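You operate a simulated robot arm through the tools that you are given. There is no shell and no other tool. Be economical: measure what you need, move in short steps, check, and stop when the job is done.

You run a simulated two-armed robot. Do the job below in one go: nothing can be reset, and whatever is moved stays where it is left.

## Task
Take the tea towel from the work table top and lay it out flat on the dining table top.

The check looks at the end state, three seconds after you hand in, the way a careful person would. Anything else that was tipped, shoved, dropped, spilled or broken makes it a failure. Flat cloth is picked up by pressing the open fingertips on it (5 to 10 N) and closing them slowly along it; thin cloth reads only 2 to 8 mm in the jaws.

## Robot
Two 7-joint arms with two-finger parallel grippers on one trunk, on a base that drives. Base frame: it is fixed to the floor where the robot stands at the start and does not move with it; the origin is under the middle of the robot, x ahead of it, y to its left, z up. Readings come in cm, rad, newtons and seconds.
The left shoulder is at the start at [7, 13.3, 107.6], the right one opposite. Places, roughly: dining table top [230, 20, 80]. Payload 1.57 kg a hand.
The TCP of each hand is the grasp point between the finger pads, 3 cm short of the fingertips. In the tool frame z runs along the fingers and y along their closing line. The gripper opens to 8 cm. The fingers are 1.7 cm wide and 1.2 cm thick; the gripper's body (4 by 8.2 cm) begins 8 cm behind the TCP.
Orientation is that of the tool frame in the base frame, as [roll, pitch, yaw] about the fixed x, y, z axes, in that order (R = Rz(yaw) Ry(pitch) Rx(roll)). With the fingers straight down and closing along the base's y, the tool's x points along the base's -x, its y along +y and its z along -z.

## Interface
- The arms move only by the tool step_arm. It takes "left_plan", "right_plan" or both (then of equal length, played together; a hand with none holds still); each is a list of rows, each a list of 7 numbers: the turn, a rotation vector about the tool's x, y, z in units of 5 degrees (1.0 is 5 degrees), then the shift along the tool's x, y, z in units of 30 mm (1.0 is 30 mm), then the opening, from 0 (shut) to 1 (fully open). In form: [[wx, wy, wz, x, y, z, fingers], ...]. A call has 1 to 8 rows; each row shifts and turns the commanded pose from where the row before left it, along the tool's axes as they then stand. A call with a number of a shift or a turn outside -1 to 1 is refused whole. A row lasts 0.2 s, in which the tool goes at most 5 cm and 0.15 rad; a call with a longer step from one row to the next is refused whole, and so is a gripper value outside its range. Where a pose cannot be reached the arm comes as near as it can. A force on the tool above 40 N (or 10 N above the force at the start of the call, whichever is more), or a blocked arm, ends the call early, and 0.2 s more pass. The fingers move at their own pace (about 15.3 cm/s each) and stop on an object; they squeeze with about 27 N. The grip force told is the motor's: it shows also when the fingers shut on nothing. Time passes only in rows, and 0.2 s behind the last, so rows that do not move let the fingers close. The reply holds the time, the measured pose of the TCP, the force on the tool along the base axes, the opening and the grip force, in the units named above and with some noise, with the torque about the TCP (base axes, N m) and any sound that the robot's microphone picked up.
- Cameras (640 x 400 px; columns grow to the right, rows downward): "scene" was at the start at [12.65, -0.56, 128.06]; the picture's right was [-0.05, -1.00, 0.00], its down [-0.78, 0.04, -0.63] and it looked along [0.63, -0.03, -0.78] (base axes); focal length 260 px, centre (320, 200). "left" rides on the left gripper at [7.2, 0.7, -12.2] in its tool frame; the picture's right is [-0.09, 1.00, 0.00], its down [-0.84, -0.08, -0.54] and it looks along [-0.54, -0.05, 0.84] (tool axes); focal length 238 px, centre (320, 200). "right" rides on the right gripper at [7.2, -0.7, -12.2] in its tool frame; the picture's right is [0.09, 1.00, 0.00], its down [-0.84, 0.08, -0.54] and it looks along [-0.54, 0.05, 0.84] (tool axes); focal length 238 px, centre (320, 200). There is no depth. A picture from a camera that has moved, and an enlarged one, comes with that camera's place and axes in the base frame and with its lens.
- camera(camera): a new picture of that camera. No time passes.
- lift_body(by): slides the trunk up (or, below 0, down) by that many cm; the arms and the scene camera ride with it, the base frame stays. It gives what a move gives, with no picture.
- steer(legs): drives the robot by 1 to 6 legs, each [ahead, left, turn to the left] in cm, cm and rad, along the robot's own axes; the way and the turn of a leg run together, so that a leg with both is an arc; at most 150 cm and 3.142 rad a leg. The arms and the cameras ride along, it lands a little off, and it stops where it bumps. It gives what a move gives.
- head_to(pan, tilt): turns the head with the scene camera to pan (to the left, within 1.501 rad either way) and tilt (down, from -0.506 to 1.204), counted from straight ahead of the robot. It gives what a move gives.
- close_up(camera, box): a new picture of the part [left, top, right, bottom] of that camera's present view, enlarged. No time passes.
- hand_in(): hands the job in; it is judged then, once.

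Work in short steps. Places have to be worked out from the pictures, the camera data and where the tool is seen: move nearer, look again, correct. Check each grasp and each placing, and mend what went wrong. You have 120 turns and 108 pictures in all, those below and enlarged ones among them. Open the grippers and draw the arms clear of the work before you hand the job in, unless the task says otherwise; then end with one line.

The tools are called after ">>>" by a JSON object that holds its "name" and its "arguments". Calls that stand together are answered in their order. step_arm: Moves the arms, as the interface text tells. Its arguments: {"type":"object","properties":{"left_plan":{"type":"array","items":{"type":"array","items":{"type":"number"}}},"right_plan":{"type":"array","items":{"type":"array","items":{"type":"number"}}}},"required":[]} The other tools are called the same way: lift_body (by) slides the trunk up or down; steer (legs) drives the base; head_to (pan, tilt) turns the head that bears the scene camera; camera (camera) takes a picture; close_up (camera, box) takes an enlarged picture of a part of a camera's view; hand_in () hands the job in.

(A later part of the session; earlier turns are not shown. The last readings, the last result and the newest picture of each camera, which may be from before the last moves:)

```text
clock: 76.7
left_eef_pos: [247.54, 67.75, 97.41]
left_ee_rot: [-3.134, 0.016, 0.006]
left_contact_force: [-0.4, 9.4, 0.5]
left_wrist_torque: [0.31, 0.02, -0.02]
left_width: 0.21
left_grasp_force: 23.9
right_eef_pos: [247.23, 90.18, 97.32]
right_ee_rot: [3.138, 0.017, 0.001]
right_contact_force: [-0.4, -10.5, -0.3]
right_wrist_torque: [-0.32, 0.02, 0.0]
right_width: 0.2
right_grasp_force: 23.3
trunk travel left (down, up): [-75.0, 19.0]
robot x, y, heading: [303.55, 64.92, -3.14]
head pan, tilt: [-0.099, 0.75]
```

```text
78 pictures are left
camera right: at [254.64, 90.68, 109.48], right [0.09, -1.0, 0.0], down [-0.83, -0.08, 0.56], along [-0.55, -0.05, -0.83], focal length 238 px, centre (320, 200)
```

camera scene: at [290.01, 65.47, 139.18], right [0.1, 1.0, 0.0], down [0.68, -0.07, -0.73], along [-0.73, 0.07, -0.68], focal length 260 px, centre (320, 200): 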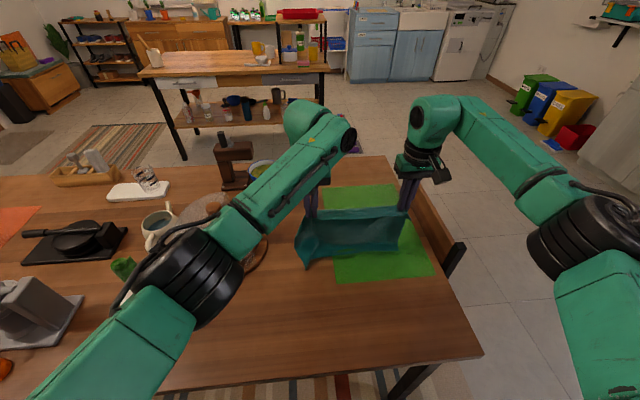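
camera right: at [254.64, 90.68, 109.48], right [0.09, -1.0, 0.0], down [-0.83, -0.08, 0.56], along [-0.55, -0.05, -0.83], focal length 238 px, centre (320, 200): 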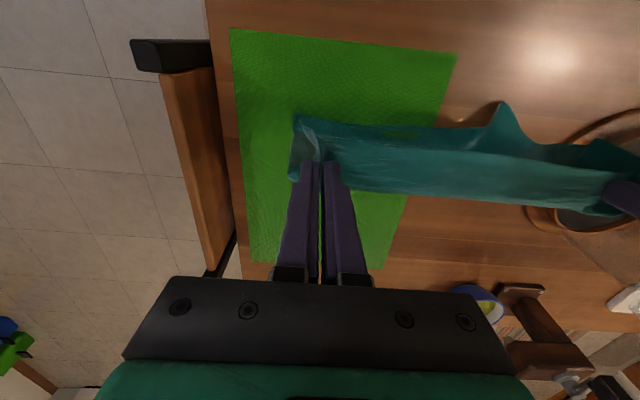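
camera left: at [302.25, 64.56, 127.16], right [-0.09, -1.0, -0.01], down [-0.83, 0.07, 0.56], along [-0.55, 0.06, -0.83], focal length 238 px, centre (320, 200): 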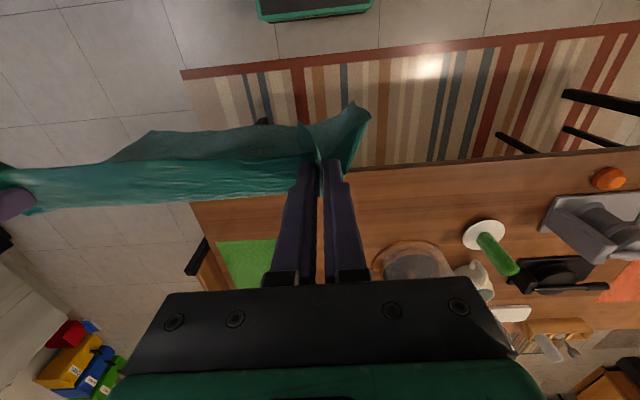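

The bottom edge just touches and its left corner bends toward the robot. I raise slightly and drive 7 cm forward so I can then drag the hem back toward me, which straightens it.

>>> {"name": "lift_body", "arguments": {"by": 4}}

>>> {"name": "steer", "arguments": {"legs": [[7, 0, 0]]}}

>>> {"name": "lift_body", "arguments": {"by": -5}}

>>> {"name": "step_arm", "arguments": {"left_plan": [[0, 0, 0, 0.5, 0, 0.1, 0], [0, 0, 0, 0.5, 0, 0.1, 0], [0, 0, 0, 0.5, 0, 0.1, 0], [0, 0, 0, 0.5, 0, 0.1, 0], [0, 0, 0, 0, 0, 0, 0]], "right_plan": [[0, 0, 0, 0.5, 0, 0.1, 0], [0, 0, 0, 0.5, 0, 0.1, 0], [0, 0, 0, 0.5, 0, 0.1, 0], [0, 0, 0, 0.5, 0, 0.1, 0], [0, 0, 0, 0, 0, 0, 0]]}}

>>> {"name": "camera", "arguments": {"camera": "scene"}}

>>> {"name": "camera", "arguments": {"camera": "left"}}

```text
clock: 77.5
left_eef_pos: [247.57, 67.63, 101.25]
left_ee_rot: [-3.136, 0.016, 0.005]
left_contact_force: [0.1, 10.5, -0.5]
left_wrist_torque: [0.3, -0.01, 0.04]
left_width: 0.23
left_grasp_force: 23.7
right_eef_pos: [247.21, 90.11, 101.37]
right_ee_rot: [3.141, 0.017, -0.001]
right_contact_force: [1.2, -10.2, -0.8]
right_wrist_torque: [-0.32, -0.04, -0.02]
right_width: 0.2
right_grasp_force: 23.5
trunk travel left (down, up): [-79.0, 15.0]
robot x, y, heading: [303.71, 64.93, -3.14]
head pan, tilt: [-0.099, 0.75]
```

```text
clock: 78.5
left_eef_pos: [240.98, 67.73, 101.7]
left_ee_rot: [-3.135, 0.02, 0.005]
left_contact_force: [0.3, 10.2, -0.1]
left_wrist_torque: [0.31, 0.02, -0.02]
left_width: 0.23
left_grasp_force: 23.4
right_eef_pos: [240.65, 90.07, 101.68]
right_ee_rot: [3.139, 0.022, -0.001]
right_contact_force: [-0.1, -9.3, 0.2]
right_wrist_torque: [-0.34, 0.02, -0.02]
right_width: 0.17
right_grasp_force: 23.5
trunk travel left (down, up): [-79.0, 15.0]
robot x, y, heading: [296.46, 64.8, -3.142]
head pan, tilt: [-0.099, 0.75]
```

```text
clock: 79.4
left_eef_pos: [240.73, 67.76, 96.39]
left_ee_rot: [-3.133, 0.017, 0.003]
left_contact_force: [0.3, 8.7, -0.1]
left_wrist_torque: [0.26, 0.02, -0.01]
left_width: 0.21
left_grasp_force: 24.0
right_eef_pos: [240.4, 89.97, 96.5]
right_ee_rot: [3.141, 0.018, -0.002]
right_contact_force: [0.7, -8.0, 0.4]
right_wrist_torque: [-0.26, 0.03, -0.04]
right_width: 0.21
right_grasp_force: 22.9
trunk travel left (down, up): [-74.0, 20.0]
robot x, y, heading: [296.58, 64.76, -3.138]
head pan, tilt: [-0.099, 0.75]
```

```text
clock: 80.6
left_eef_pos: [246.75, 67.81, 94.97]
left_ee_rot: [-3.135, 0.018, 0.005]
left_contact_force: [-0.8, 8.8, 0.4]
left_wrist_torque: [0.3, 0.03, 0.03]
left_width: 0.24
left_grasp_force: 23.4
right_eef_pos: [246.33, 90.14, 95.06]
right_ee_rot: [3.14, 0.017, 0.001]
right_contact_force: [0.7, -9.0, 0.1]
right_wrist_torque: [-0.28, -0.05, 0.0]
right_width: 0.18
right_grasp_force: 23.7
trunk travel left (down, up): [-74.0, 20.0]
robot x, y, heading: [296.47, 64.75, -3.14]
head pan, tilt: [-0.099, 0.75]
```

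```text
77 pictures are left
camera scene: at [283.01, 65.48, 138.18], right [0.1, 1.0, 0.0], down [0.68, -0.07, -0.73], along [-0.73, 0.07, -0.68], focal length 260 px, centre (320, 200)
```

scene: 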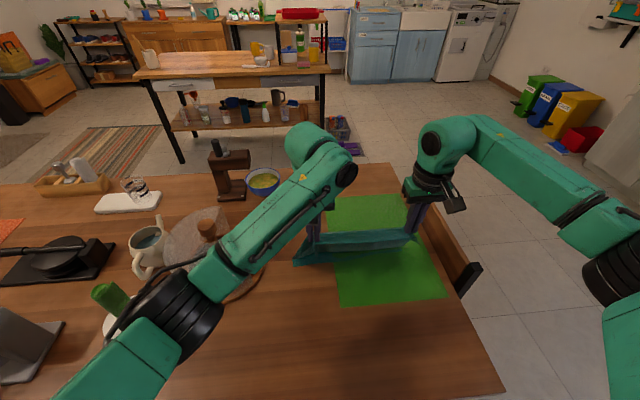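

```text
76 pictures are left
camera left: at [253.99, 67.13, 107.1], right [-0.09, -1.0, -0.01], down [-0.83, 0.07, 0.56], along [-0.55, 0.05, -0.83], focal length 238 px, centre (320, 200)
```

left: 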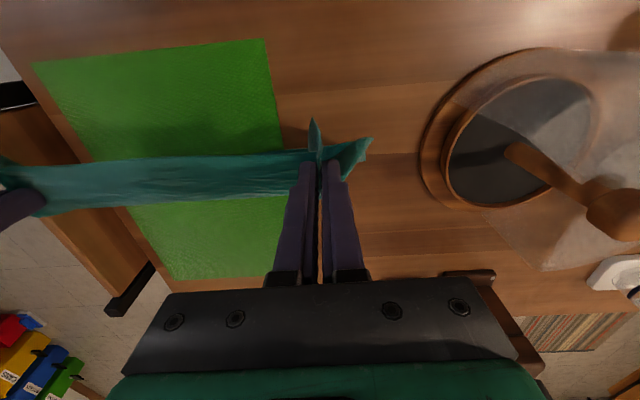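

Now the hem trails away from me as wanted. I continue back and down along an arc, stopping partway to check.

>>> {"name": "step_arm", "arguments": {"left_plan": [[0, 0, 0, 0.8, 0, 0.4, 0], [0, 0, 0, 0.8, 0, 0.4, 0], [0, 0, 0, 0.67, 0, 0.53, 0], [0, 0, 0, 0.6, 0, 0.6, 0], [0, 0, 0, 0.5, 0, 0.67, 0], [0, 0, 0, 0.4, 0, 0.67, 0], [0, 0, 0, 0, 0, 0, 0]], "right_plan": [[0, 0, 0, 0.8, 0, 0.4, 0], [0, 0, 0, 0.8, 0, 0.4, 0], [0, 0, 0, 0.67, 0, 0.53, 0], [0, 0, 0, 0.6, 0, 0.6, 0], [0, 0, 0, 0.5, 0, 0.67, 0], [0, 0, 0, 0.4, 0, 0.67, 0], [0, 0, 0, 0, 0, 0, 0]]}}

>>> {"name": "camera", "arguments": {"camera": "scene"}}

>>> {"name": "camera", "arguments": {"camera": "left"}}

```text
clock: 82.2
left_eef_pos: [257.67, 67.99, 85.05]
left_ee_rot: [-3.135, 0.017, 0.004]
left_contact_force: [-0.9, 8.6, 0.2]
left_wrist_torque: [0.24, 0.0, -0.03]
left_width: 0.23
left_grasp_force: 23.2
right_eef_pos: [257.51, 90.13, 85.05]
right_ee_rot: [3.141, 0.018, 0.001]
right_contact_force: [-0.1, -7.6, -0.1]
right_wrist_torque: [-0.29, 0.01, 0.0]
right_width: 0.2
right_grasp_force: 23.8
trunk travel left (down, up): [-74.0, 20.0]
robot x, y, heading: [296.56, 64.91, -3.138]
head pan, tilt: [-0.099, 0.75]
```

```text
75 pictures are left
camera scene: at [283.03, 65.46, 138.18], right [0.1, 1.0, 0.0], down [0.68, -0.07, -0.73], along [-0.73, 0.07, -0.68], focal length 260 px, centre (320, 200)
```

scene: 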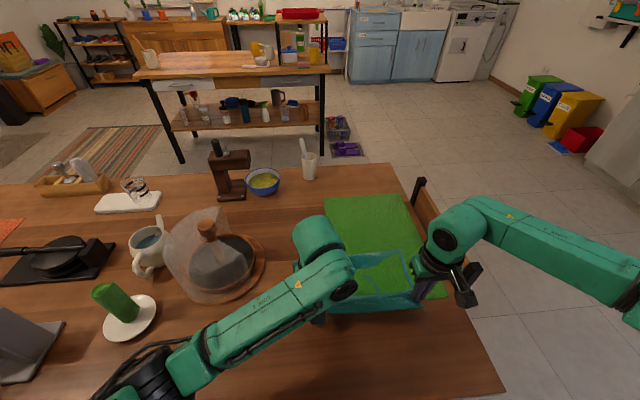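

```text
74 pictures are left
camera left: at [265.13, 67.18, 97.17], right [-0.09, -1.0, -0.01], down [-0.83, 0.07, 0.56], along [-0.55, 0.05, -0.83], focal length 238 px, centre (320, 200)
```

left: 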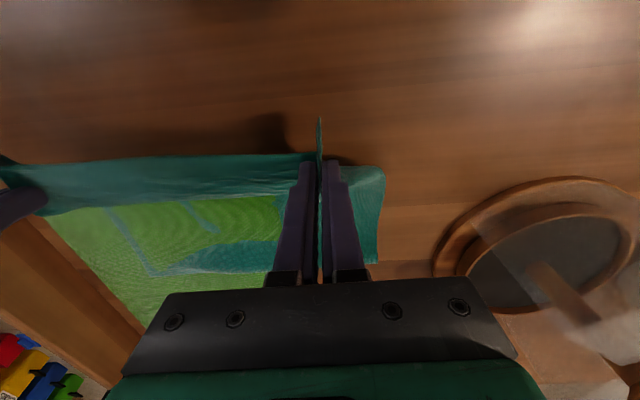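

The towel is lying out ahead with no fold; it seems to be resting partly on the mat. I continue down and back toward the table surface.

>>> {"name": "step_arm", "arguments": {"left_plan": [[0, 0, 0, 0.5, 0, 0.4, 0], [0, 0, 0, 0.5, 0, 0.4, 0], [0, 0, 0, 0.5, 0, 0.4, 0], [0, 0, 0, 0.4, 0, 0.3, 0], [0, 0, 0, 0.3, 0, 0.2, 0], [0, 0, 0, 0, 0, 0, 0]], "right_plan": [[0, 0, 0, 0.5, 0, 0.4, 0], [0, 0, 0, 0.5, 0, 0.4, 0], [0, 0, 0, 0.5, 0, 0.4, 0], [0, 0, 0, 0.4, 0, 0.3, 0], [0, 0, 0, 0.3, 0, 0.2, 0], [0, 0, 0, 0, 0, 0, 0]]}}

>>> {"name": "camera", "arguments": {"camera": "left"}}

>>> {"name": "camera", "arguments": {"camera": "right"}}

>>> {"name": "camera", "arguments": {"camera": "scene"}}

```text
clock: 83.6
left_eef_pos: [264.37, 67.99, 79.86]
left_ee_rot: [-3.135, 0.018, 0.005]
left_contact_force: [0.1, 8.0, 0.0]
left_wrist_torque: [0.26, 0.05, 0.01]
left_width: 0.25
left_grasp_force: 24.0
right_eef_pos: [263.98, 90.1, 79.94]
right_ee_rot: [3.14, 0.016, 0.0]
right_contact_force: [-0.9, -7.7, 0.3]
right_wrist_torque: [-0.21, 0.01, 0.0]
right_width: 0.24
right_grasp_force: 23.1
trunk travel left (down, up): [-74.0, 20.0]
robot x, y, heading: [296.55, 64.87, -3.142]
head pan, tilt: [-0.099, 0.75]
```

```text
73 pictures are left
camera left: at [271.65, 67.31, 91.89], right [-0.09, -1.0, -0.01], down [-0.83, 0.07, 0.56], along [-0.55, 0.05, -0.83], focal length 238 px, centre (320, 200)
```

left: 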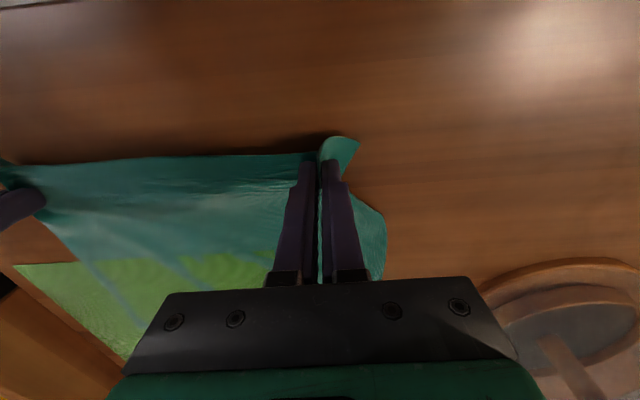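

```text
72 pictures are left
camera right: at [271.38, 90.81, 91.95], right [0.09, -1.0, 0.0], down [-0.83, -0.08, 0.56], along [-0.55, -0.05, -0.83], focal length 238 px, centre (320, 200)
```

right: 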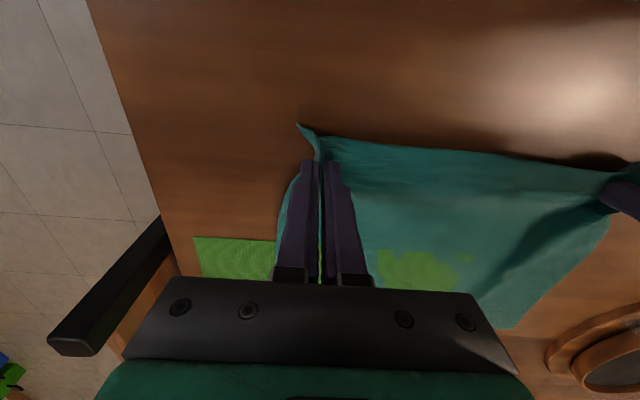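

```text
71 pictures are left
camera scene: at [283.04, 65.46, 138.18], right [0.1, 1.0, 0.0], down [0.68, -0.07, -0.73], along [-0.73, 0.07, -0.68], focal length 260 px, centre (320, 200)
```

scene: 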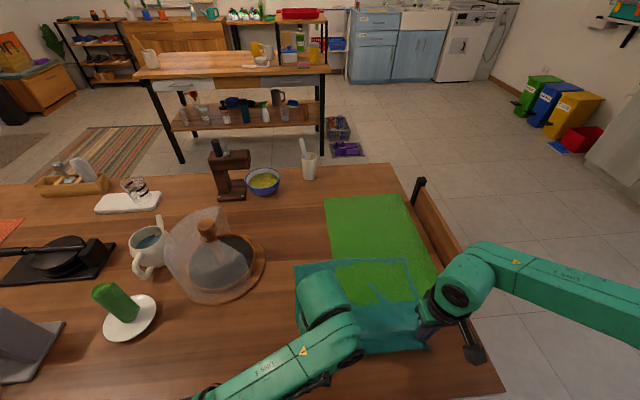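

The towel is spread out ahead with its far edge near x 242, no folds. I lower the last bit with a small pull back and reduced side tension, feeling for contact.

>>> {"name": "step_arm", "arguments": {"left_plan": [[0, 0, 0, 0.25, 0, 0.15, 0], [0, 0, 0, 0.25, 0, 0.15, 0], [0, 0, 0, 0.2, -0.03, 0.12, 0], [0, 0, 0, 0, -0.03, 0.1, 0], [0, 0, 0, 0, 0, 0, 0]], "right_plan": [[0, 0, 0, 0.25, 0, 0.15, 0], [0, 0, 0, 0.25, 0, 0.15, 0], [0, 0, 0, 0.2, 0.03, 0.12, 0], [0, 0, 0, 0, 0.03, 0.1, 0], [0, 0, 0, 0, 0, 0, 0]]}}

```text
clock: 84.8
left_eef_pos: [266.42, 68.11, 78.17]
left_ee_rot: [-3.135, 0.017, 0.005]
left_contact_force: [-0.4, 2.4, 1.3]
left_wrist_torque: [0.08, 0.02, 0.0]
left_width: 0.25
left_grasp_force: 24.1
right_eef_pos: [266.03, 89.78, 78.29]
right_ee_rot: [3.139, 0.017, -0.001]
right_contact_force: [-0.2, -2.7, -1.1]
right_wrist_torque: [-0.11, -0.04, 0.0]
right_width: 0.19
right_grasp_force: 23.7
trunk travel left (down, up): [-74.0, 20.0]
robot x, y, heading: [296.69, 64.86, -3.141]
head pan, tilt: [-0.099, 0.75]
```

Not yet in contact. I step down in millimetres.

>>> {"name": "step_arm", "arguments": {"left_plan": [[0, 0, 0, 0, 0, 0.08, 0], [0, 0, 0, 0, 0, 0.08, 0], [0, 0, 0, 0, 0, 0, 0]], "right_plan": [[0, 0, 0, 0, 0, 0.08, 0], [0, 0, 0, 0, 0, 0.08, 0], [0, 0, 0, 0, 0, 0, 0]]}}

>>> {"name": "camera", "arguments": {"camera": "left"}}

>>> {"name": "camera", "arguments": {"camera": "right"}}

```text
clock: 85.8
left_eef_pos: [266.39, 68.12, 78.23]
left_ee_rot: [-3.127, 0.03, 0.007]
left_contact_force: [1.1, -1.0, 13.7]
left_wrist_torque: [-0.08, 0.03, -0.04]
left_width: 0.22
left_grasp_force: 24.0
right_eef_pos: [266.12, 89.79, 78.02]
right_ee_rot: [3.141, 0.024, -0.001]
right_contact_force: [2.5, 0.9, 15.9]
right_wrist_torque: [0.09, -0.15, 0.03]
right_width: 0.2
right_grasp_force: 23.8
trunk travel left (down, up): [-74.0, 20.0]
robot x, y, heading: [296.46, 65.08, -3.143]
head pan, tilt: [-0.099, 0.75]
stopped in row 3 (left hand): the force on the tool passed its limit (the readings are from after the stop); the commanded pose is now the measured one
```

```text
70 pictures are left
camera left: at [273.87, 67.44, 90.07], right [-0.09, -1.0, -0.01], down [-0.82, 0.06, 0.57], along [-0.57, 0.06, -0.82], focal length 238 px, centre (320, 200)
```

left: 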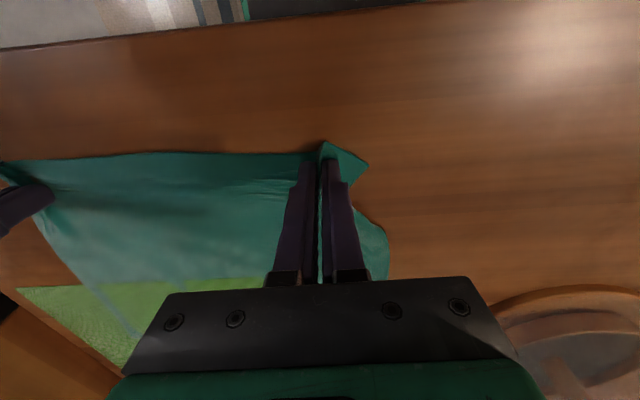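

```text
69 pictures are left
camera right: at [273.6, 90.38, 90.11], right [0.09, -1.0, 0.0], down [-0.82, -0.08, 0.56], along [-0.56, -0.05, -0.83], focal length 238 px, centre (320, 200)
```

right: 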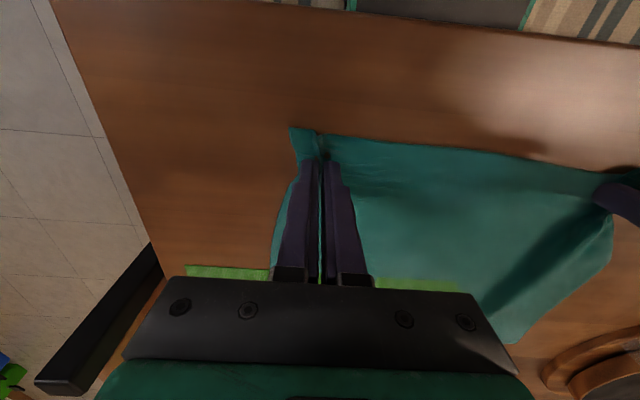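

Contact: the table top is at about z 75. I ease up slightly, pull 2 cm more toward me to reduce mat overlap, and settle with light contact.

>>> {"name": "step_arm", "arguments": {"left_plan": [[0, 0, 0, 0.2, 0, -0.1, 0], [0, 0, 0, 0.25, 0, 0, 0], [0, 0, 0, 0.25, 0, 0, 0], [0, 0, 0, 0, 0, 0.08, 0], [0, 0, 0, 0, 0, 0, 0]], "right_plan": [[0, 0, 0, 0.2, 0, -0.1, 0], [0, 0, 0, 0.25, 0, 0, 0], [0, 0, 0, 0.25, 0, 0, 0], [0, 0, 0, 0, 0, 0.08, 0], [0, 0, 0, 0, 0, 0, 0]]}}

```text
clock: 87.0
left_eef_pos: [268.31, 68.21, 78.17]
left_ee_rot: [-3.126, 0.03, 0.006]
left_contact_force: [-4.4, 1.2, 22.2]
left_wrist_torque: [-0.09, 0.19, -0.05]
left_width: 0.24
left_grasp_force: 24.0
right_eef_pos: [268.03, 89.81, 78.18]
right_ee_rot: [3.141, 0.023, -0.001]
right_contact_force: [-3.1, 2.2, 21.6]
right_wrist_torque: [0.13, 0.0, 0.01]
right_width: 0.16
right_grasp_force: 23.4
trunk travel left (down, up): [-74.0, 20.0]
robot x, y, heading: [296.22, 64.95, -3.141]
head pan, tilt: [-0.099, 0.75]
```

A bit too firm; I ease off and level the left hand, then open slowly so the tips spread the pinch flat.

>>> {"name": "step_arm", "arguments": {"left_plan": [[-0.15, 0, 0, 0, 0, -0.08, 0], [0, 0, 0, 0, 0, 0, 0], [0, 0, 0, 0, 0, 0, 0.06], [0, 0, 0, 0, 0, 0, 0.12], [0, 0, 0, 0, 0, 0, 0.18], [0, 0, 0, 0, 0, 0, 0.24], [0, 0, 0, 0, 0, 0, 0.3], [0, 0, 0, 0, 0, 0, 0.36]], "right_plan": [[0, 0, 0, 0, 0, -0.08, 0], [0, 0, 0, 0, 0, 0, 0], [0, 0, 0, 0, 0, 0, 0.06], [0, 0, 0, 0, 0, 0, 0.12], [0, 0, 0, 0, 0, 0, 0.18], [0, 0, 0, 0, 0, 0, 0.24], [0, 0, 0, 0, 0, 0, 0.3], [0, 0, 0, 0, 0, 0, 0.36]]}}

>>> {"name": "camera", "arguments": {"camera": "left"}}

>>> {"name": "camera", "arguments": {"camera": "right"}}

```text
clock: 88.8
left_eef_pos: [268.35, 68.19, 78.31]
left_ee_rot: [3.138, 0.024, 0.007]
left_contact_force: [0.7, -0.2, 4.6]
left_wrist_torque: [0.0, -0.02, 0.02]
left_width: 2.78
left_grasp_force: 0.1
right_eef_pos: [268.13, 89.94, 78.17]
right_ee_rot: [3.14, 0.02, 0.0]
right_contact_force: [0.7, -0.2, 0.4]
right_wrist_torque: [0.03, 0.0, 0.0]
right_width: 2.88
right_grasp_force: 0.2
trunk travel left (down, up): [-74.0, 20.0]
robot x, y, heading: [296.52, 64.93, -3.139]
head pan, tilt: [-0.099, 0.75]
```

```text
68 pictures are left
camera left: at [275.84, 67.67, 90.14], right [-0.09, -1.0, 0.01], down [-0.82, 0.07, 0.56], along [-0.56, 0.04, -0.83], focal length 238 px, centre (320, 200)
```

left: 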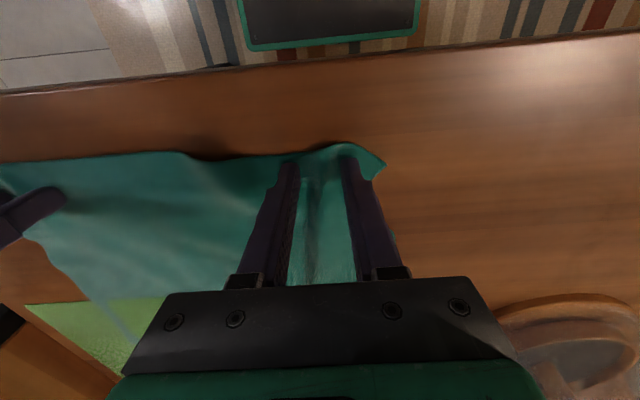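

```text
67 pictures are left
camera right: at [275.52, 90.51, 90.19], right [0.09, -1.0, 0.0], down [-0.83, -0.08, 0.56], along [-0.56, -0.05, -0.83], focal length 238 px, centre (320, 200)
```

right: 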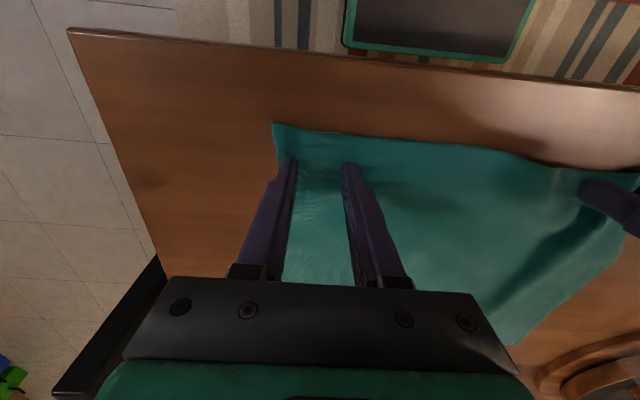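

The pinches have opened out nicely. I lift both hands straight up and look at the result.

>>> {"name": "step_arm", "arguments": {"left_plan": [[0, 0, 0, 0, 0, -0.3, 0.36], [0, 0, 0, 0, 0, -0.8, 0.36], [0, 0, 0, 0, 0, -1, 0.36], [0, 0, 0, 0, 0, -1, 0.36], [0, 0, 0, 0, 0, -1, 0.36], [0, 0, 0, 0, 0, 0, 0.36]], "right_plan": [[0, 0, 0, 0, 0, -0.3, 0.36], [0, 0, 0, 0, 0, -0.8, 0.36], [0, 0, 0, 0, 0, -1, 0.36], [0, 0, 0, 0, 0, -1, 0.36], [0, 0, 0, 0, 0, -1, 0.36], [0, 0, 0, 0, 0, 0, 0.36]]}}

>>> {"name": "camera", "arguments": {"camera": "left"}}

>>> {"name": "camera", "arguments": {"camera": "right"}}

>>> {"name": "camera", "arguments": {"camera": "scene"}}

```text
clock: 90.2
left_eef_pos: [268.49, 68.3, 90.41]
left_ee_rot: [3.14, 0.026, 0.007]
left_contact_force: [-0.3, 0.3, -0.4]
left_wrist_torque: [-0.02, 0.01, 0.0]
left_width: 2.88
left_grasp_force: 0.0
right_eef_pos: [268.35, 89.89, 90.55]
right_ee_rot: [3.141, 0.018, 0.001]
right_contact_force: [0.2, -0.1, 0.5]
right_wrist_torque: [-0.04, -0.03, -0.01]
right_width: 2.88
right_grasp_force: 0.2
trunk travel left (down, up): [-74.0, 20.0]
robot x, y, heading: [296.18, 64.92, -3.139]
head pan, tilt: [-0.099, 0.75]
```

```text
66 pictures are left
camera left: at [275.96, 67.79, 102.46], right [-0.09, -1.0, 0.01], down [-0.82, 0.07, 0.56], along [-0.56, 0.04, -0.83], focal length 238 px, centre (320, 200)
```

left: 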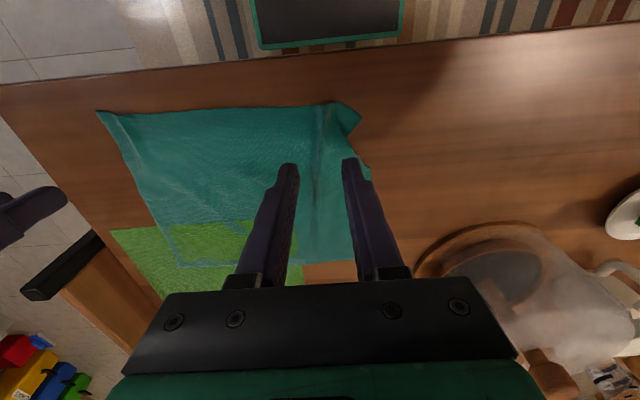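

```text
65 pictures are left
camera right: at [275.68, 90.48, 102.54], right [0.09, -1.0, 0.0], down [-0.83, -0.08, 0.56], along [-0.56, -0.05, -0.83], focal length 238 px, centre (320, 200)
```

right: 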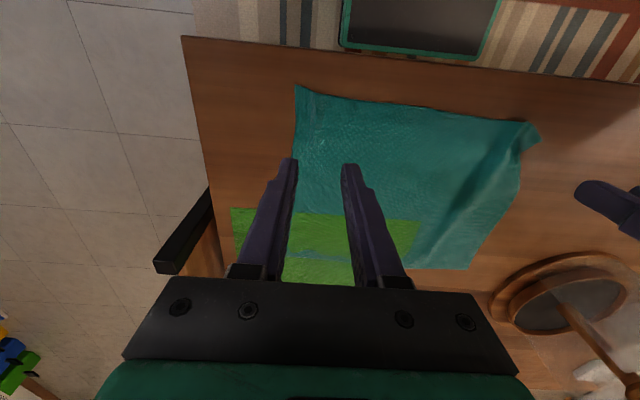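

```text
64 pictures are left
camera scene: at [283.04, 65.48, 138.18], right [0.1, 1.0, 0.0], down [0.68, -0.07, -0.73], along [-0.73, 0.07, -0.68], focal length 260 px, centre (320, 200)
```

scene: 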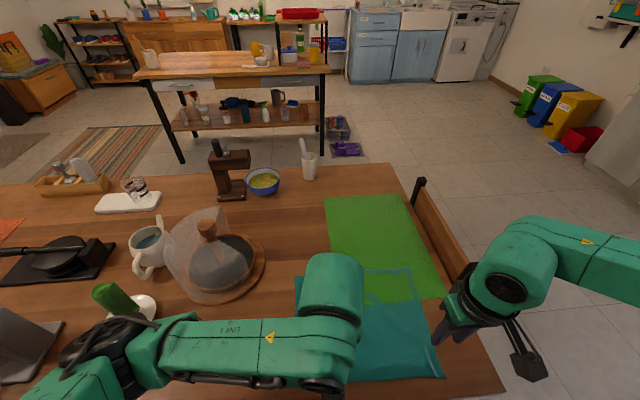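

The towel is spread; a crease remains under the left hand. I raise the trunk and move the robot back for a clear look.

>>> {"name": "lift_body", "arguments": {"by": 16}}

>>> {"name": "steer", "arguments": {"legs": [[-25, 0, 0]]}}

>>> {"name": "head_to", "arguments": {"pan": -0.15, "tilt": 0.85}}

>>> {"name": "close_up", "arguments": {"camera": "scene", "box": [240, 130, 440, 255]}}

>>> {"name": "camera", "arguments": {"camera": "left"}}

```text
clock: 92.0
left_eef_pos: [268.55, 68.38, 106.5]
left_ee_rot: [3.139, 0.025, 0.008]
left_contact_force: [-0.1, -0.8, -0.4]
left_wrist_torque: [-0.03, 0.0, 0.02]
left_width: 2.91
left_grasp_force: 0.0
right_eef_pos: [268.21, 89.82, 106.4]
right_ee_rot: [3.141, 0.019, 0.0]
right_contact_force: [0.4, 0.1, -0.5]
right_wrist_torque: [-0.06, -0.03, 0.0]
right_width: 2.89
right_grasp_force: 0.1
trunk travel left (down, up): [-90.0, 4.0]
robot x, y, heading: [296.11, 64.83, -3.137]
head pan, tilt: [-0.099, 0.75]
```

```text
clock: 93.9
left_eef_pos: [293.52, 68.4, 106.46]
left_ee_rot: [3.138, 0.022, 0.008]
left_contact_force: [-0.3, -0.2, -0.5]
left_wrist_torque: [0.0, -0.03, -0.03]
left_width: 2.9
left_grasp_force: 0.1
right_eef_pos: [293.25, 89.74, 106.56]
right_ee_rot: [3.141, 0.018, 0.001]
right_contact_force: [-0.3, -0.1, -0.5]
right_wrist_torque: [0.01, 0.02, 0.02]
right_width: 2.87
right_grasp_force: 0.1
trunk travel left (down, up): [-90.0, 4.0]
robot x, y, heading: [321.48, 64.82, -3.135]
head pan, tilt: [-0.099, 0.75]
```

```text
clock: 94.5
left_eef_pos: [293.71, 68.32, 106.39]
left_ee_rot: [3.138, 0.024, 0.009]
left_contact_force: [0.1, 0.7, -0.8]
left_wrist_torque: [0.02, -0.01, 0.0]
left_width: 2.85
left_grasp_force: 0.1
right_eef_pos: [293.37, 89.93, 106.56]
right_ee_rot: [3.14, 0.019, 0.0]
right_contact_force: [-0.9, -0.1, 0.0]
right_wrist_torque: [0.04, 0.08, 0.02]
right_width: 2.86
right_grasp_force: 0.2
trunk travel left (down, up): [-90.0, 4.0]
robot x, y, heading: [321.56, 64.95, -3.134]
head pan, tilt: [-0.15, 0.85]
```

```text
3.20 times, centred on (340, 192) of scene
camera zoom: at [308.77, 65.84, 153.38], right [0.14, 0.99, 0.0], down [0.74, -0.11, -0.66], along [-0.65, 0.1, -0.75], focal length 834 px, centre (256, 224)
```

zoom: 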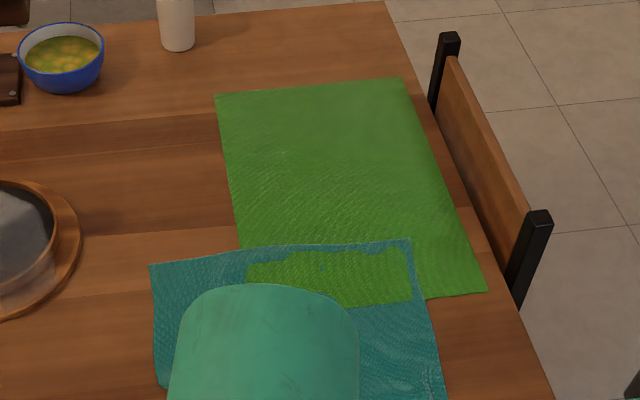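

```text
62 pictures are left
camera left: at [301.15, 67.8, 118.44], right [-0.08, -1.0, 0.01], down [-0.82, 0.07, 0.56], along [-0.56, 0.04, -0.83], focal length 238 px, centre (320, 200)
```

left: 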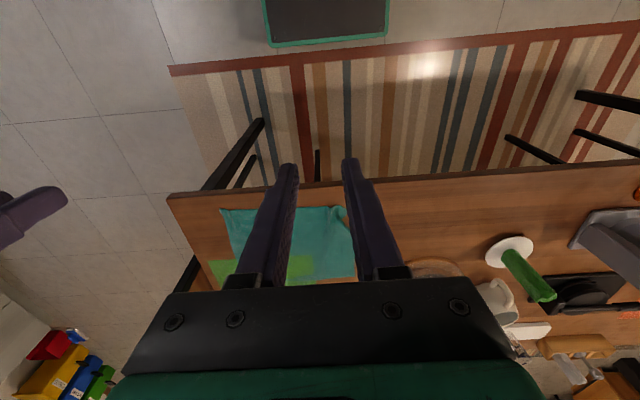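

The mat shows through where they overlap, but the cloth is flat there. I move the left hand aside to see the near-left crease.

>>> {"name": "step_arm", "arguments": {"left_plan": [[0, 0, 0, 0, 0.9, -0.5, 0.36], [0, 0, 0, 0, 0.9, -0.5, 0.36], [0, 0, 0, 0, 0.9, -0.5, 0.36], [0, 0, 0, 0, 0.9, 0, 0.36], [0, 0, 0, 0, 0.9, 0, 0.36], [0, 0, 0, 0, 0.9, 0, 0.36], [0, 0, 0, 0, 0.9, 0, 0.36], [0, 0, 0, 0, 0, 0, 0.36]]}}

>>> {"name": "close_up", "arguments": {"camera": "scene", "box": [240, 170, 440, 295]}}

```text
clock: 96.3
left_eef_pos: [294.02, 63.0, 109.58]
left_ee_rot: [3.138, 0.025, 0.01]
left_contact_force: [0.9, 0.2, -1.0]
left_wrist_torque: [0.01, 0.02, -0.02]
left_width: 2.87
left_grasp_force: 0.0
left hand out of reach, approached as far as the arm can: row 3, 4, 5, 6, 7
right_eef_pos: [293.46, 89.75, 106.52]
right_ee_rot: [3.139, 0.018, 0.001]
right_contact_force: [0.1, -0.2, -0.5]
right_wrist_torque: [0.02, -0.01, 0.0]
right_width: 2.86
right_grasp_force: 0.1
trunk travel left (down, up): [-90.0, 4.0]
robot x, y, heading: [321.71, 65.15, -3.138]
head pan, tilt: [-0.15, 0.85]
```

```text
3.20 times, centred on (340, 232) of scene
camera zoom: at [308.79, 65.81, 153.38], right [0.15, 0.99, 0.0], down [0.74, -0.11, -0.66], along [-0.65, 0.1, -0.75], focal length 834 px, centre (256, 96)
```

zoom: 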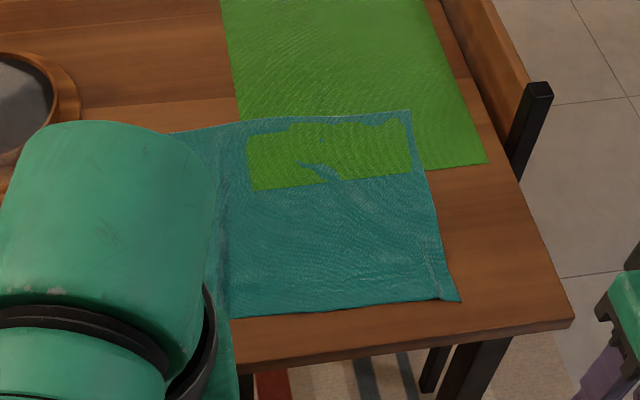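

I shift the robot so the right wrist camera looks straight onto the crease.

>>> {"name": "steer", "arguments": {"legs": [[6, 14, 0]]}}

>>> {"name": "close_up", "arguments": {"camera": "right", "box": [200, 90, 460, 300]}}

>>> {"name": "camera", "arguments": {"camera": "scene"}}

```text
clock: 97.7
left_eef_pos: [288.16, 49.33, 109.6]
left_ee_rot: [3.135, 0.025, 0.007]
left_contact_force: [0.2, 1.0, -0.3]
left_wrist_torque: [-0.04, 0.03, -0.01]
left_width: 2.86
left_grasp_force: 0.1
right_eef_pos: [287.64, 76.13, 106.46]
right_ee_rot: [3.138, 0.021, 0.002]
right_contact_force: [0.8, -0.3, 0.0]
right_wrist_torque: [-0.03, 0.04, 0.03]
right_width: 2.88
right_grasp_force: 0.0
trunk travel left (down, up): [-90.0, 4.0]
robot x, y, heading: [315.83, 51.17, -3.133]
head pan, tilt: [-0.15, 0.85]
```

```text
1.90 times, centred on (330, 195) of right
camera zoom: at [295.03, 76.79, 118.47], right [0.09, -1.0, 0.0], down [-0.83, -0.08, 0.56], along [-0.56, -0.05, -0.83], focal length 454 px, centre (301, 210)
```

zoom: 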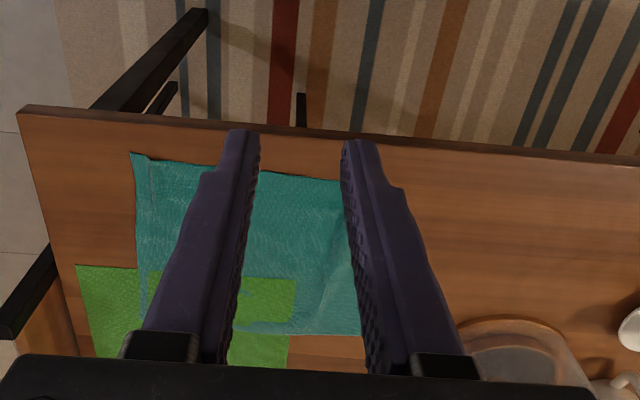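

```text
59 pictures are left
camera scene: at [303.04, 52.24, 153.39], right [0.15, 0.99, 0.0], down [0.74, -0.11, -0.66], along [-0.65, 0.09, -0.75], focal length 260 px, centre (320, 200)
```

scene: 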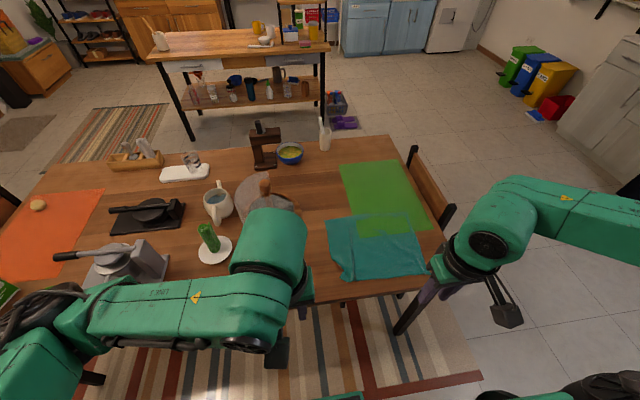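

>>> {"name": "close_up", "arguments": {"camera": "scene", "box": [305, 190, 445, 300]}}

```text
3.64 times, centred on (375, 245) of scene
camera zoom: at [303.04, 52.24, 153.39], right [0.15, 0.99, 0.0], down [0.74, -0.11, -0.66], along [-0.65, 0.09, -0.75], focal length 947 px, centre (120, 36)
```

zoom: 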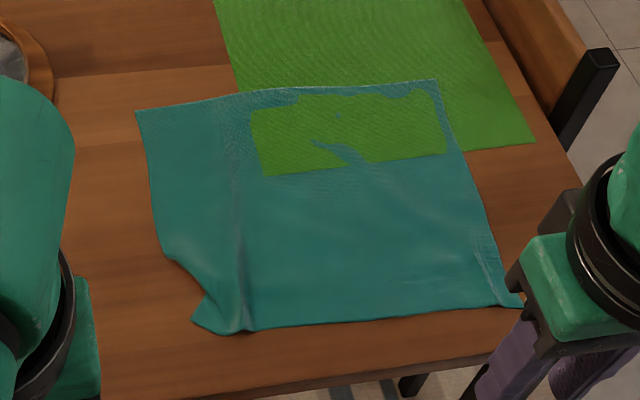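

Only the near-left corner is pulled in ~4 cm with a small ridge. I will press on that corner and draw it outward: first reposition the robot and lower the trunk.

>>> {"name": "steer", "arguments": {"legs": [[20.5, -17, 0]]}}

>>> {"name": "lift_body", "arguments": {"by": -16}}

>>> {"name": "camera", "arguments": {"camera": "left"}}

```text
clock: 99.6
left_eef_pos: [267.86, 65.93, 109.5]
left_ee_rot: [3.139, 0.024, 0.012]
left_contact_force: [1.2, -0.3, 0.1]
left_wrist_torque: [0.04, 0.01, 0.02]
left_width: 2.91
left_grasp_force: 0.0
right_eef_pos: [267.18, 92.59, 106.48]
right_ee_rot: [3.14, 0.021, 0.006]
right_contact_force: [1.1, -0.5, -0.3]
right_wrist_torque: [-0.01, 0.03, 0.04]
right_width: 2.87
right_grasp_force: 0.1
trunk travel left (down, up): [-90.0, 4.0]
robot x, y, heading: [295.57, 67.78, -3.132]
head pan, tilt: [-0.15, 0.85]
```

```text
clock: 101.4
left_eef_pos: [267.8, 65.97, 93.5]
left_ee_rot: [3.137, 0.024, 0.012]
left_contact_force: [0.4, -0.1, 0.2]
left_wrist_torque: [-0.04, -0.02, 0.02]
left_width: 2.87
left_grasp_force: 0.1
right_eef_pos: [267.0, 92.74, 90.44]
right_ee_rot: [3.14, 0.019, 0.005]
right_contact_force: [-0.6, 0.1, 0.3]
right_wrist_torque: [0.03, 0.02, -0.03]
right_width: 2.91
right_grasp_force: 0.0
trunk travel left (down, up): [-74.0, 20.0]
robot x, y, heading: [295.27, 67.69, -3.137]
head pan, tilt: [-0.15, 0.85]
```

```text
57 pictures are left
camera left: at [275.08, 65.45, 105.49], right [-0.08, -1.0, 0.01], down [-0.82, 0.07, 0.56], along [-0.56, 0.04, -0.83], focal length 238 px, centre (320, 200)
```

left: 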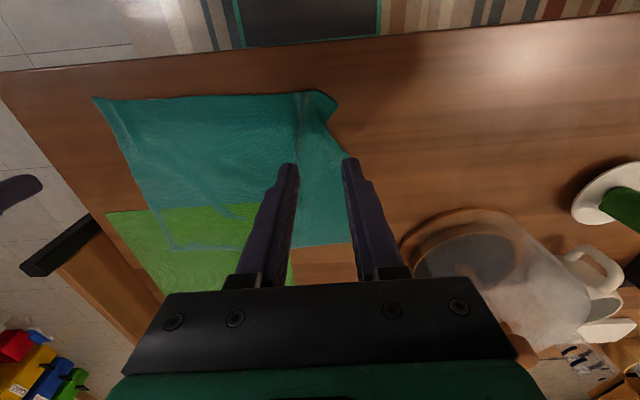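

I close the left fingers and lower them just onto the corner.

>>> {"name": "step_arm", "arguments": {"left_plan": [[0, 0, 0, -0.3, 0.12, 0.8, 0], [0, 0, 0, 0, 0, 0.9, 0], [0, 0, 0, 0, 0, 0.9, 0], [0, 0, 0, 0, 0, 0.9, 0], [0, 0, 0, 0, 0, 0.9, 0], [0, 0, 0, 0, 0, 0.4, 0], [0, 0, 0, 0, 0, 0.15, 0], [0, 0, 0, 0, 0, 0, 0]]}}

```text
clock: 103.2
left_eef_pos: [266.54, 65.45, 78.48]
left_ee_rot: [3.136, 0.026, 0.013]
left_contact_force: [0.2, -0.4, -0.5]
left_wrist_torque: [-0.03, -0.01, -0.02]
left_width: 0.0
left_grasp_force: 20.8
right_eef_pos: [267.04, 92.56, 90.5]
right_ee_rot: [3.139, 0.02, 0.004]
right_contact_force: [1.3, -0.1, 0.8]
right_wrist_torque: [0.01, 0.0, 0.01]
right_width: 2.86
right_grasp_force: 0.0
trunk travel left (down, up): [-74.0, 20.0]
robot x, y, heading: [295.04, 68.06, -3.131]
head pan, tilt: [-0.15, 0.85]
```

>>> {"name": "step_arm", "arguments": {"left_plan": [[0, 0, 0, 0, 0, 0.1, 0], [0, 0, 0, 0, 0, 0.05, 0], [0, 0, 0, 0, 0, 0, 0]]}}

>>> {"name": "camera", "arguments": {"camera": "left"}}

```text
clock: 104.0
left_eef_pos: [266.42, 65.57, 78.28]
left_ee_rot: [3.139, 0.026, 0.014]
left_contact_force: [0.2, -1.8, 10.3]
left_wrist_torque: [-0.02, 0.0, -0.01]
left_width: 0.0
left_grasp_force: 21.0
right_eef_pos: [266.99, 92.62, 90.45]
right_ee_rot: [3.141, 0.022, 0.005]
right_contact_force: [0.0, -0.3, -0.5]
right_wrist_torque: [0.01, -0.01, 0.01]
right_width: 2.87
right_grasp_force: 0.0
trunk travel left (down, up): [-74.0, 20.0]
robot x, y, heading: [295.19, 67.69, -3.136]
head pan, tilt: [-0.15, 0.85]
```

```text
56 pictures are left
camera left: at [273.87, 65.05, 90.19], right [-0.08, -1.0, 0.0], down [-0.82, 0.07, 0.56], along [-0.56, 0.04, -0.83], focal length 238 px, centre (320, 200)
```

left: 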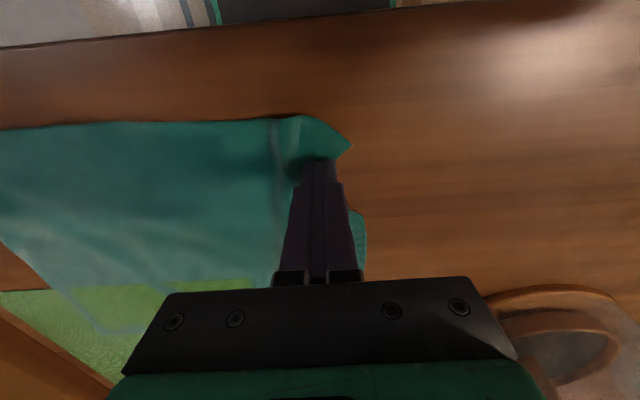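

Contact at 10 N on the corner. I drag it outward slowly 3.5 cm.

>>> {"name": "step_arm", "arguments": {"left_plan": [[0, 0, 0, 0.02, 0.2, 0, 0], [0, 0, 0, 0.02, 0.2, 0, 0], [0, 0, 0, 0.02, 0.2, 0, 0], [0, 0, 0, 0.02, 0.2, 0, 0], [0, 0, 0, 0.02, 0.2, 0, 0], [0, 0, 0, 0.02, 0.15, 0, 0], [0, 0, 0, 0, 0, 0, 0]]}}

>>> {"name": "camera", "arguments": {"camera": "left"}}

```text
clock: 105.6
left_eef_pos: [266.87, 61.95, 78.36]
left_ee_rot: [3.139, 0.025, 0.012]
left_contact_force: [-0.1, 1.4, 3.9]
left_wrist_torque: [0.01, 0.02, 0.01]
left_width: 0.0
left_grasp_force: 21.1
right_eef_pos: [266.97, 92.59, 90.46]
right_ee_rot: [3.139, 0.021, 0.005]
right_contact_force: [0.1, 1.2, -0.4]
right_wrist_torque: [0.02, 0.02, -0.01]
right_width: 2.9
right_grasp_force: 0.1
trunk travel left (down, up): [-74.0, 20.0]
robot x, y, heading: [294.83, 67.68, -3.135]
head pan, tilt: [-0.15, 0.85]
```

```text
55 pictures are left
camera left: at [274.22, 61.5, 90.23], right [-0.08, -1.0, 0.01], down [-0.82, 0.07, 0.56], along [-0.56, 0.04, -0.83], focal length 238 px, centre (320, 200)
```

left: 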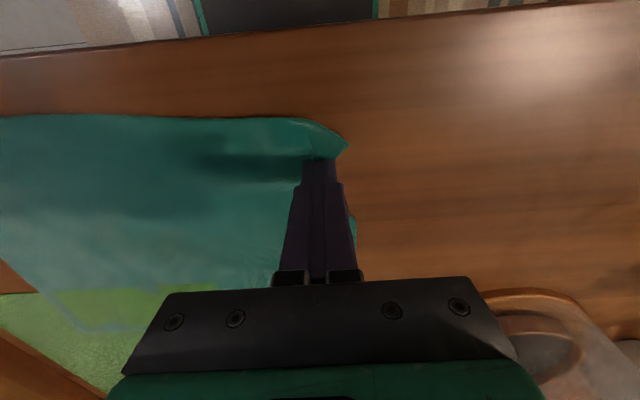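

The ridge is gone. I lift off, raise the trunk, back away, and inspect.

>>> {"name": "step_arm", "arguments": {"left_plan": [[0, 0, 0, 0, 0, -0.4, 0], [0, 0, 0, 0, 0, -1, 0], [0, 0, 0, 0, 0, -1, 0], [0, 0, 0, 0, 0, -1, 0], [0, 0, 0, 0, 0, -1, 0.3], [0, 0, 0, 0, 0, 0, 0.3]]}}

>>> {"name": "lift_body", "arguments": {"by": 16}}

>>> {"name": "steer", "arguments": {"legs": [[-25, 16, 0]]}}

>>> {"name": "camera", "arguments": {"camera": "scene"}}

>>> {"name": "close_up", "arguments": {"camera": "scene", "box": [290, 160, 450, 280]}}

```text
clock: 107.0
left_eef_pos: [266.81, 62.15, 88.43]
left_ee_rot: [3.139, 0.022, 0.013]
left_contact_force: [1.0, -0.4, 0.1]
left_wrist_torque: [0.02, -0.01, 0.0]
left_width: 2.42
left_grasp_force: 0.0
left hand out of reach, approached as far as the arm can: row 5
right_eef_pos: [266.97, 92.7, 90.54]
right_ee_rot: [3.141, 0.019, 0.005]
right_contact_force: [-0.5, 0.8, -0.8]
right_wrist_torque: [-0.02, 0.03, 0.0]
right_width: 2.89
right_grasp_force: 0.0
trunk travel left (down, up): [-74.0, 20.0]
robot x, y, heading: [295.04, 68.05, -3.131]
head pan, tilt: [-0.15, 0.85]
```

```text
clock: 108.9
left_eef_pos: [266.96, 62.12, 104.57]
left_ee_rot: [3.137, 0.022, 0.011]
left_contact_force: [0.0, 0.5, -0.2]
left_wrist_torque: [0.01, 0.0, -0.01]
left_width: 2.4
left_grasp_force: 0.0
right_eef_pos: [266.93, 92.81, 106.52]
right_ee_rot: [3.14, 0.019, 0.005]
right_contact_force: [-0.2, 0.7, 0.0]
right_wrist_torque: [0.02, -0.02, -0.02]
right_width: 2.86
right_grasp_force: 0.0
trunk travel left (down, up): [-90.0, 4.0]
robot x, y, heading: [294.78, 67.97, -3.129]
head pan, tilt: [-0.15, 0.85]
```

```text
clock: 110.9
left_eef_pos: [292.04, 46.46, 104.52]
left_ee_rot: [3.138, 0.022, 0.009]
left_contact_force: [-0.4, 0.5, 0.4]
left_wrist_torque: [-0.01, -0.01, -0.01]
left_width: 2.4
left_grasp_force: 0.0
right_eef_pos: [292.28, 76.92, 106.47]
right_ee_rot: [3.141, 0.016, 0.003]
right_contact_force: [0.9, -0.2, -0.7]
right_wrist_torque: [-0.01, -0.02, -0.02]
right_width: 2.88
right_grasp_force: 0.0
trunk travel left (down, up): [-90.0, 4.0]
robot x, y, heading: [320.42, 52.5, -3.134]
head pan, tilt: [-0.15, 0.85]
```

```text
54 pictures are left
camera scene: at [307.5, 53.01, 153.36], right [0.14, 0.99, 0.0], down [0.74, -0.11, -0.66], along [-0.65, 0.09, -0.75], focal length 260 px, centre (320, 200)
```

scene: 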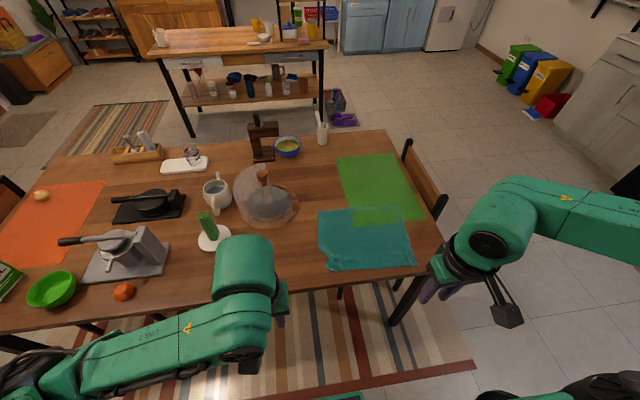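

```text
3.33 times, centred on (370, 220) of scene
camera zoom: at [307.5, 53.01, 153.36], right [0.14, 0.99, 0.0], down [0.74, -0.11, -0.66], along [-0.65, 0.09, -0.75], focal length 868 px, centre (153, 133)
```

zoom: 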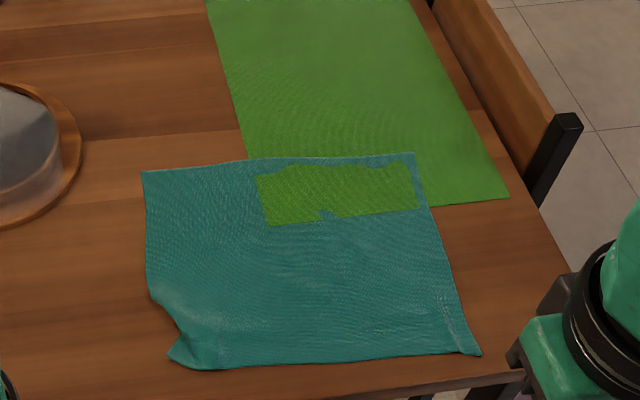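

Very flat now; I zoom in on the left edge notch to see whether something is folded there.

>>> {"name": "close_up", "arguments": {"camera": "scene", "box": [310, 205, 374, 275]}}

```text
5.71 times, centred on (342, 240) of scene
camera zoom: at [307.5, 53.01, 153.36], right [0.14, 0.99, 0.0], down [0.74, -0.11, -0.66], along [-0.65, 0.09, -0.75], focal length 1488 px, centre (194, -29)
```

zoom: 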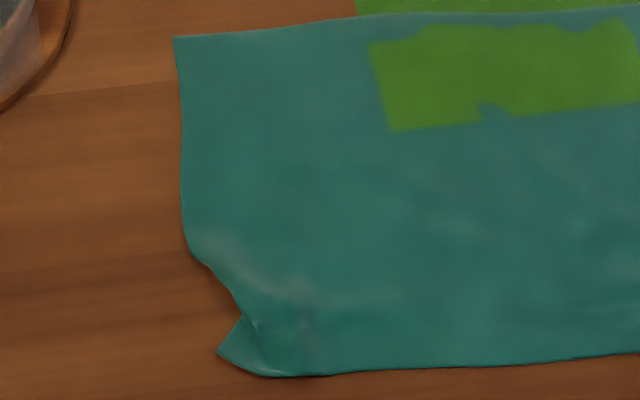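

A small tucked notch remains. One more press-and-pull there: I return the left hand above it.

>>> {"name": "steer", "arguments": {"legs": [[26, -17.5, 0]]}}

>>> {"name": "lift_body", "arguments": {"by": -16}}

>>> {"name": "step_arm", "arguments": {"left_plan": [[0, 0, 0, 0, 0, 0.5, 0], [0, 0, 0, 0, 0, 0.8, 0], [0, 0, 0, 0, 0, 0.5, 0], [0, 0, 0, 0, 0, 0, 0]]}}

>>> {"name": "camera", "arguments": {"camera": "left"}}

```text
clock: 113.0
left_eef_pos: [265.94, 63.41, 104.56]
left_ee_rot: [3.138, 0.024, 0.005]
left_contact_force: [1.3, -0.1, -0.1]
left_wrist_torque: [0.01, 0.02, 0.01]
left_width: 2.38
left_grasp_force: 0.0
right_eef_pos: [266.37, 93.91, 106.73]
right_ee_rot: [3.14, 0.02, -0.002]
right_contact_force: [-0.3, -0.3, -1.0]
right_wrist_torque: [-0.01, 0.03, 0.0]
right_width: 2.88
right_grasp_force: 0.2
trunk travel left (down, up): [-90.0, 4.0]
robot x, y, heading: [294.32, 69.02, -3.14]
head pan, tilt: [-0.15, 0.85]
```

```text
clock: 114.8
left_eef_pos: [266.03, 63.59, 88.44]
left_ee_rot: [3.138, 0.022, 0.004]
left_contact_force: [0.2, -0.2, 0.3]
left_wrist_torque: [-0.04, 0.03, -0.01]
left_width: 2.42
left_grasp_force: 0.0
right_eef_pos: [266.12, 94.08, 90.53]
right_ee_rot: [3.139, 0.019, -0.001]
right_contact_force: [0.3, 0.5, 0.5]
right_wrist_torque: [0.0, 0.0, -0.06]
right_width: 2.86
right_grasp_force: 0.0
trunk travel left (down, up): [-74.0, 20.0]
robot x, y, heading: [294.16, 68.95, -3.144]
head pan, tilt: [-0.15, 0.85]
```

```text
clock: 115.8
left_eef_pos: [265.98, 63.66, 83.01]
left_ee_rot: [3.137, 0.021, 0.006]
left_contact_force: [0.6, -0.5, -0.7]
left_wrist_torque: [0.02, -0.01, -0.02]
left_width: 0.0
left_grasp_force: 21.6
right_eef_pos: [266.3, 94.0, 90.59]
right_ee_rot: [3.138, 0.019, -0.003]
right_contact_force: [0.1, 0.8, -0.9]
right_wrist_torque: [0.02, 0.0, -0.01]
right_width: 2.86
right_grasp_force: 0.0
trunk travel left (down, up): [-74.0, 20.0]
robot x, y, heading: [294.51, 69.0, -3.137]
head pan, tilt: [-0.15, 0.85]
```

```text
51 pictures are left
camera left: at [273.34, 63.13, 95.1], right [-0.09, -1.0, 0.01], down [-0.83, 0.08, 0.56], along [-0.56, 0.04, -0.83], focal length 238 px, centre (320, 200)
```

left: 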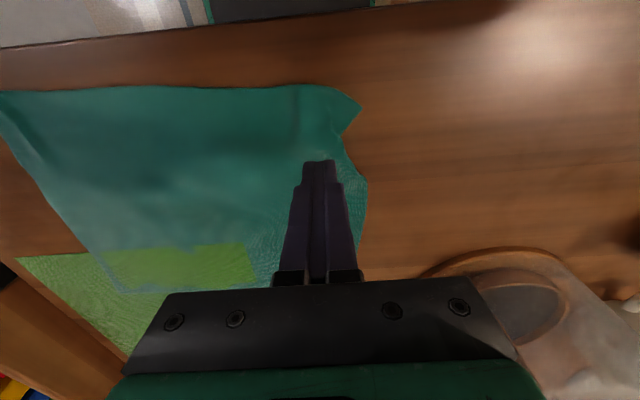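

The tip is right beside the notch. I press down lightly and draw outward about 2 cm.

>>> {"name": "step_arm", "arguments": {"left_plan": [[0, 0, 0, 0, 0, 0.8, 0], [0, 0, 0, 0, 0, 0.6, 0], [0, 0, 0, 0, 0, 0.21, 0], [0, 0, 0, 0, 0, 0, 0]]}}

```text
clock: 116.8
left_eef_pos: [265.72, 63.72, 78.23]
left_ee_rot: [3.137, 0.022, 0.005]
left_contact_force: [0.0, -0.1, 0.9]
left_wrist_torque: [-0.04, 0.02, 0.02]
left_width: 0.01
left_grasp_force: 21.5
right_eef_pos: [266.18, 94.06, 90.46]
right_ee_rot: [-3.141, 0.02, -0.001]
right_contact_force: [-0.1, 0.2, -0.1]
right_wrist_torque: [0.0, 0.0, 0.0]
right_width: 2.86
right_grasp_force: 0.1
trunk travel left (down, up): [-74.0, 20.0]
robot x, y, heading: [294.37, 69.05, -3.143]
head pan, tilt: [-0.15, 0.85]
```

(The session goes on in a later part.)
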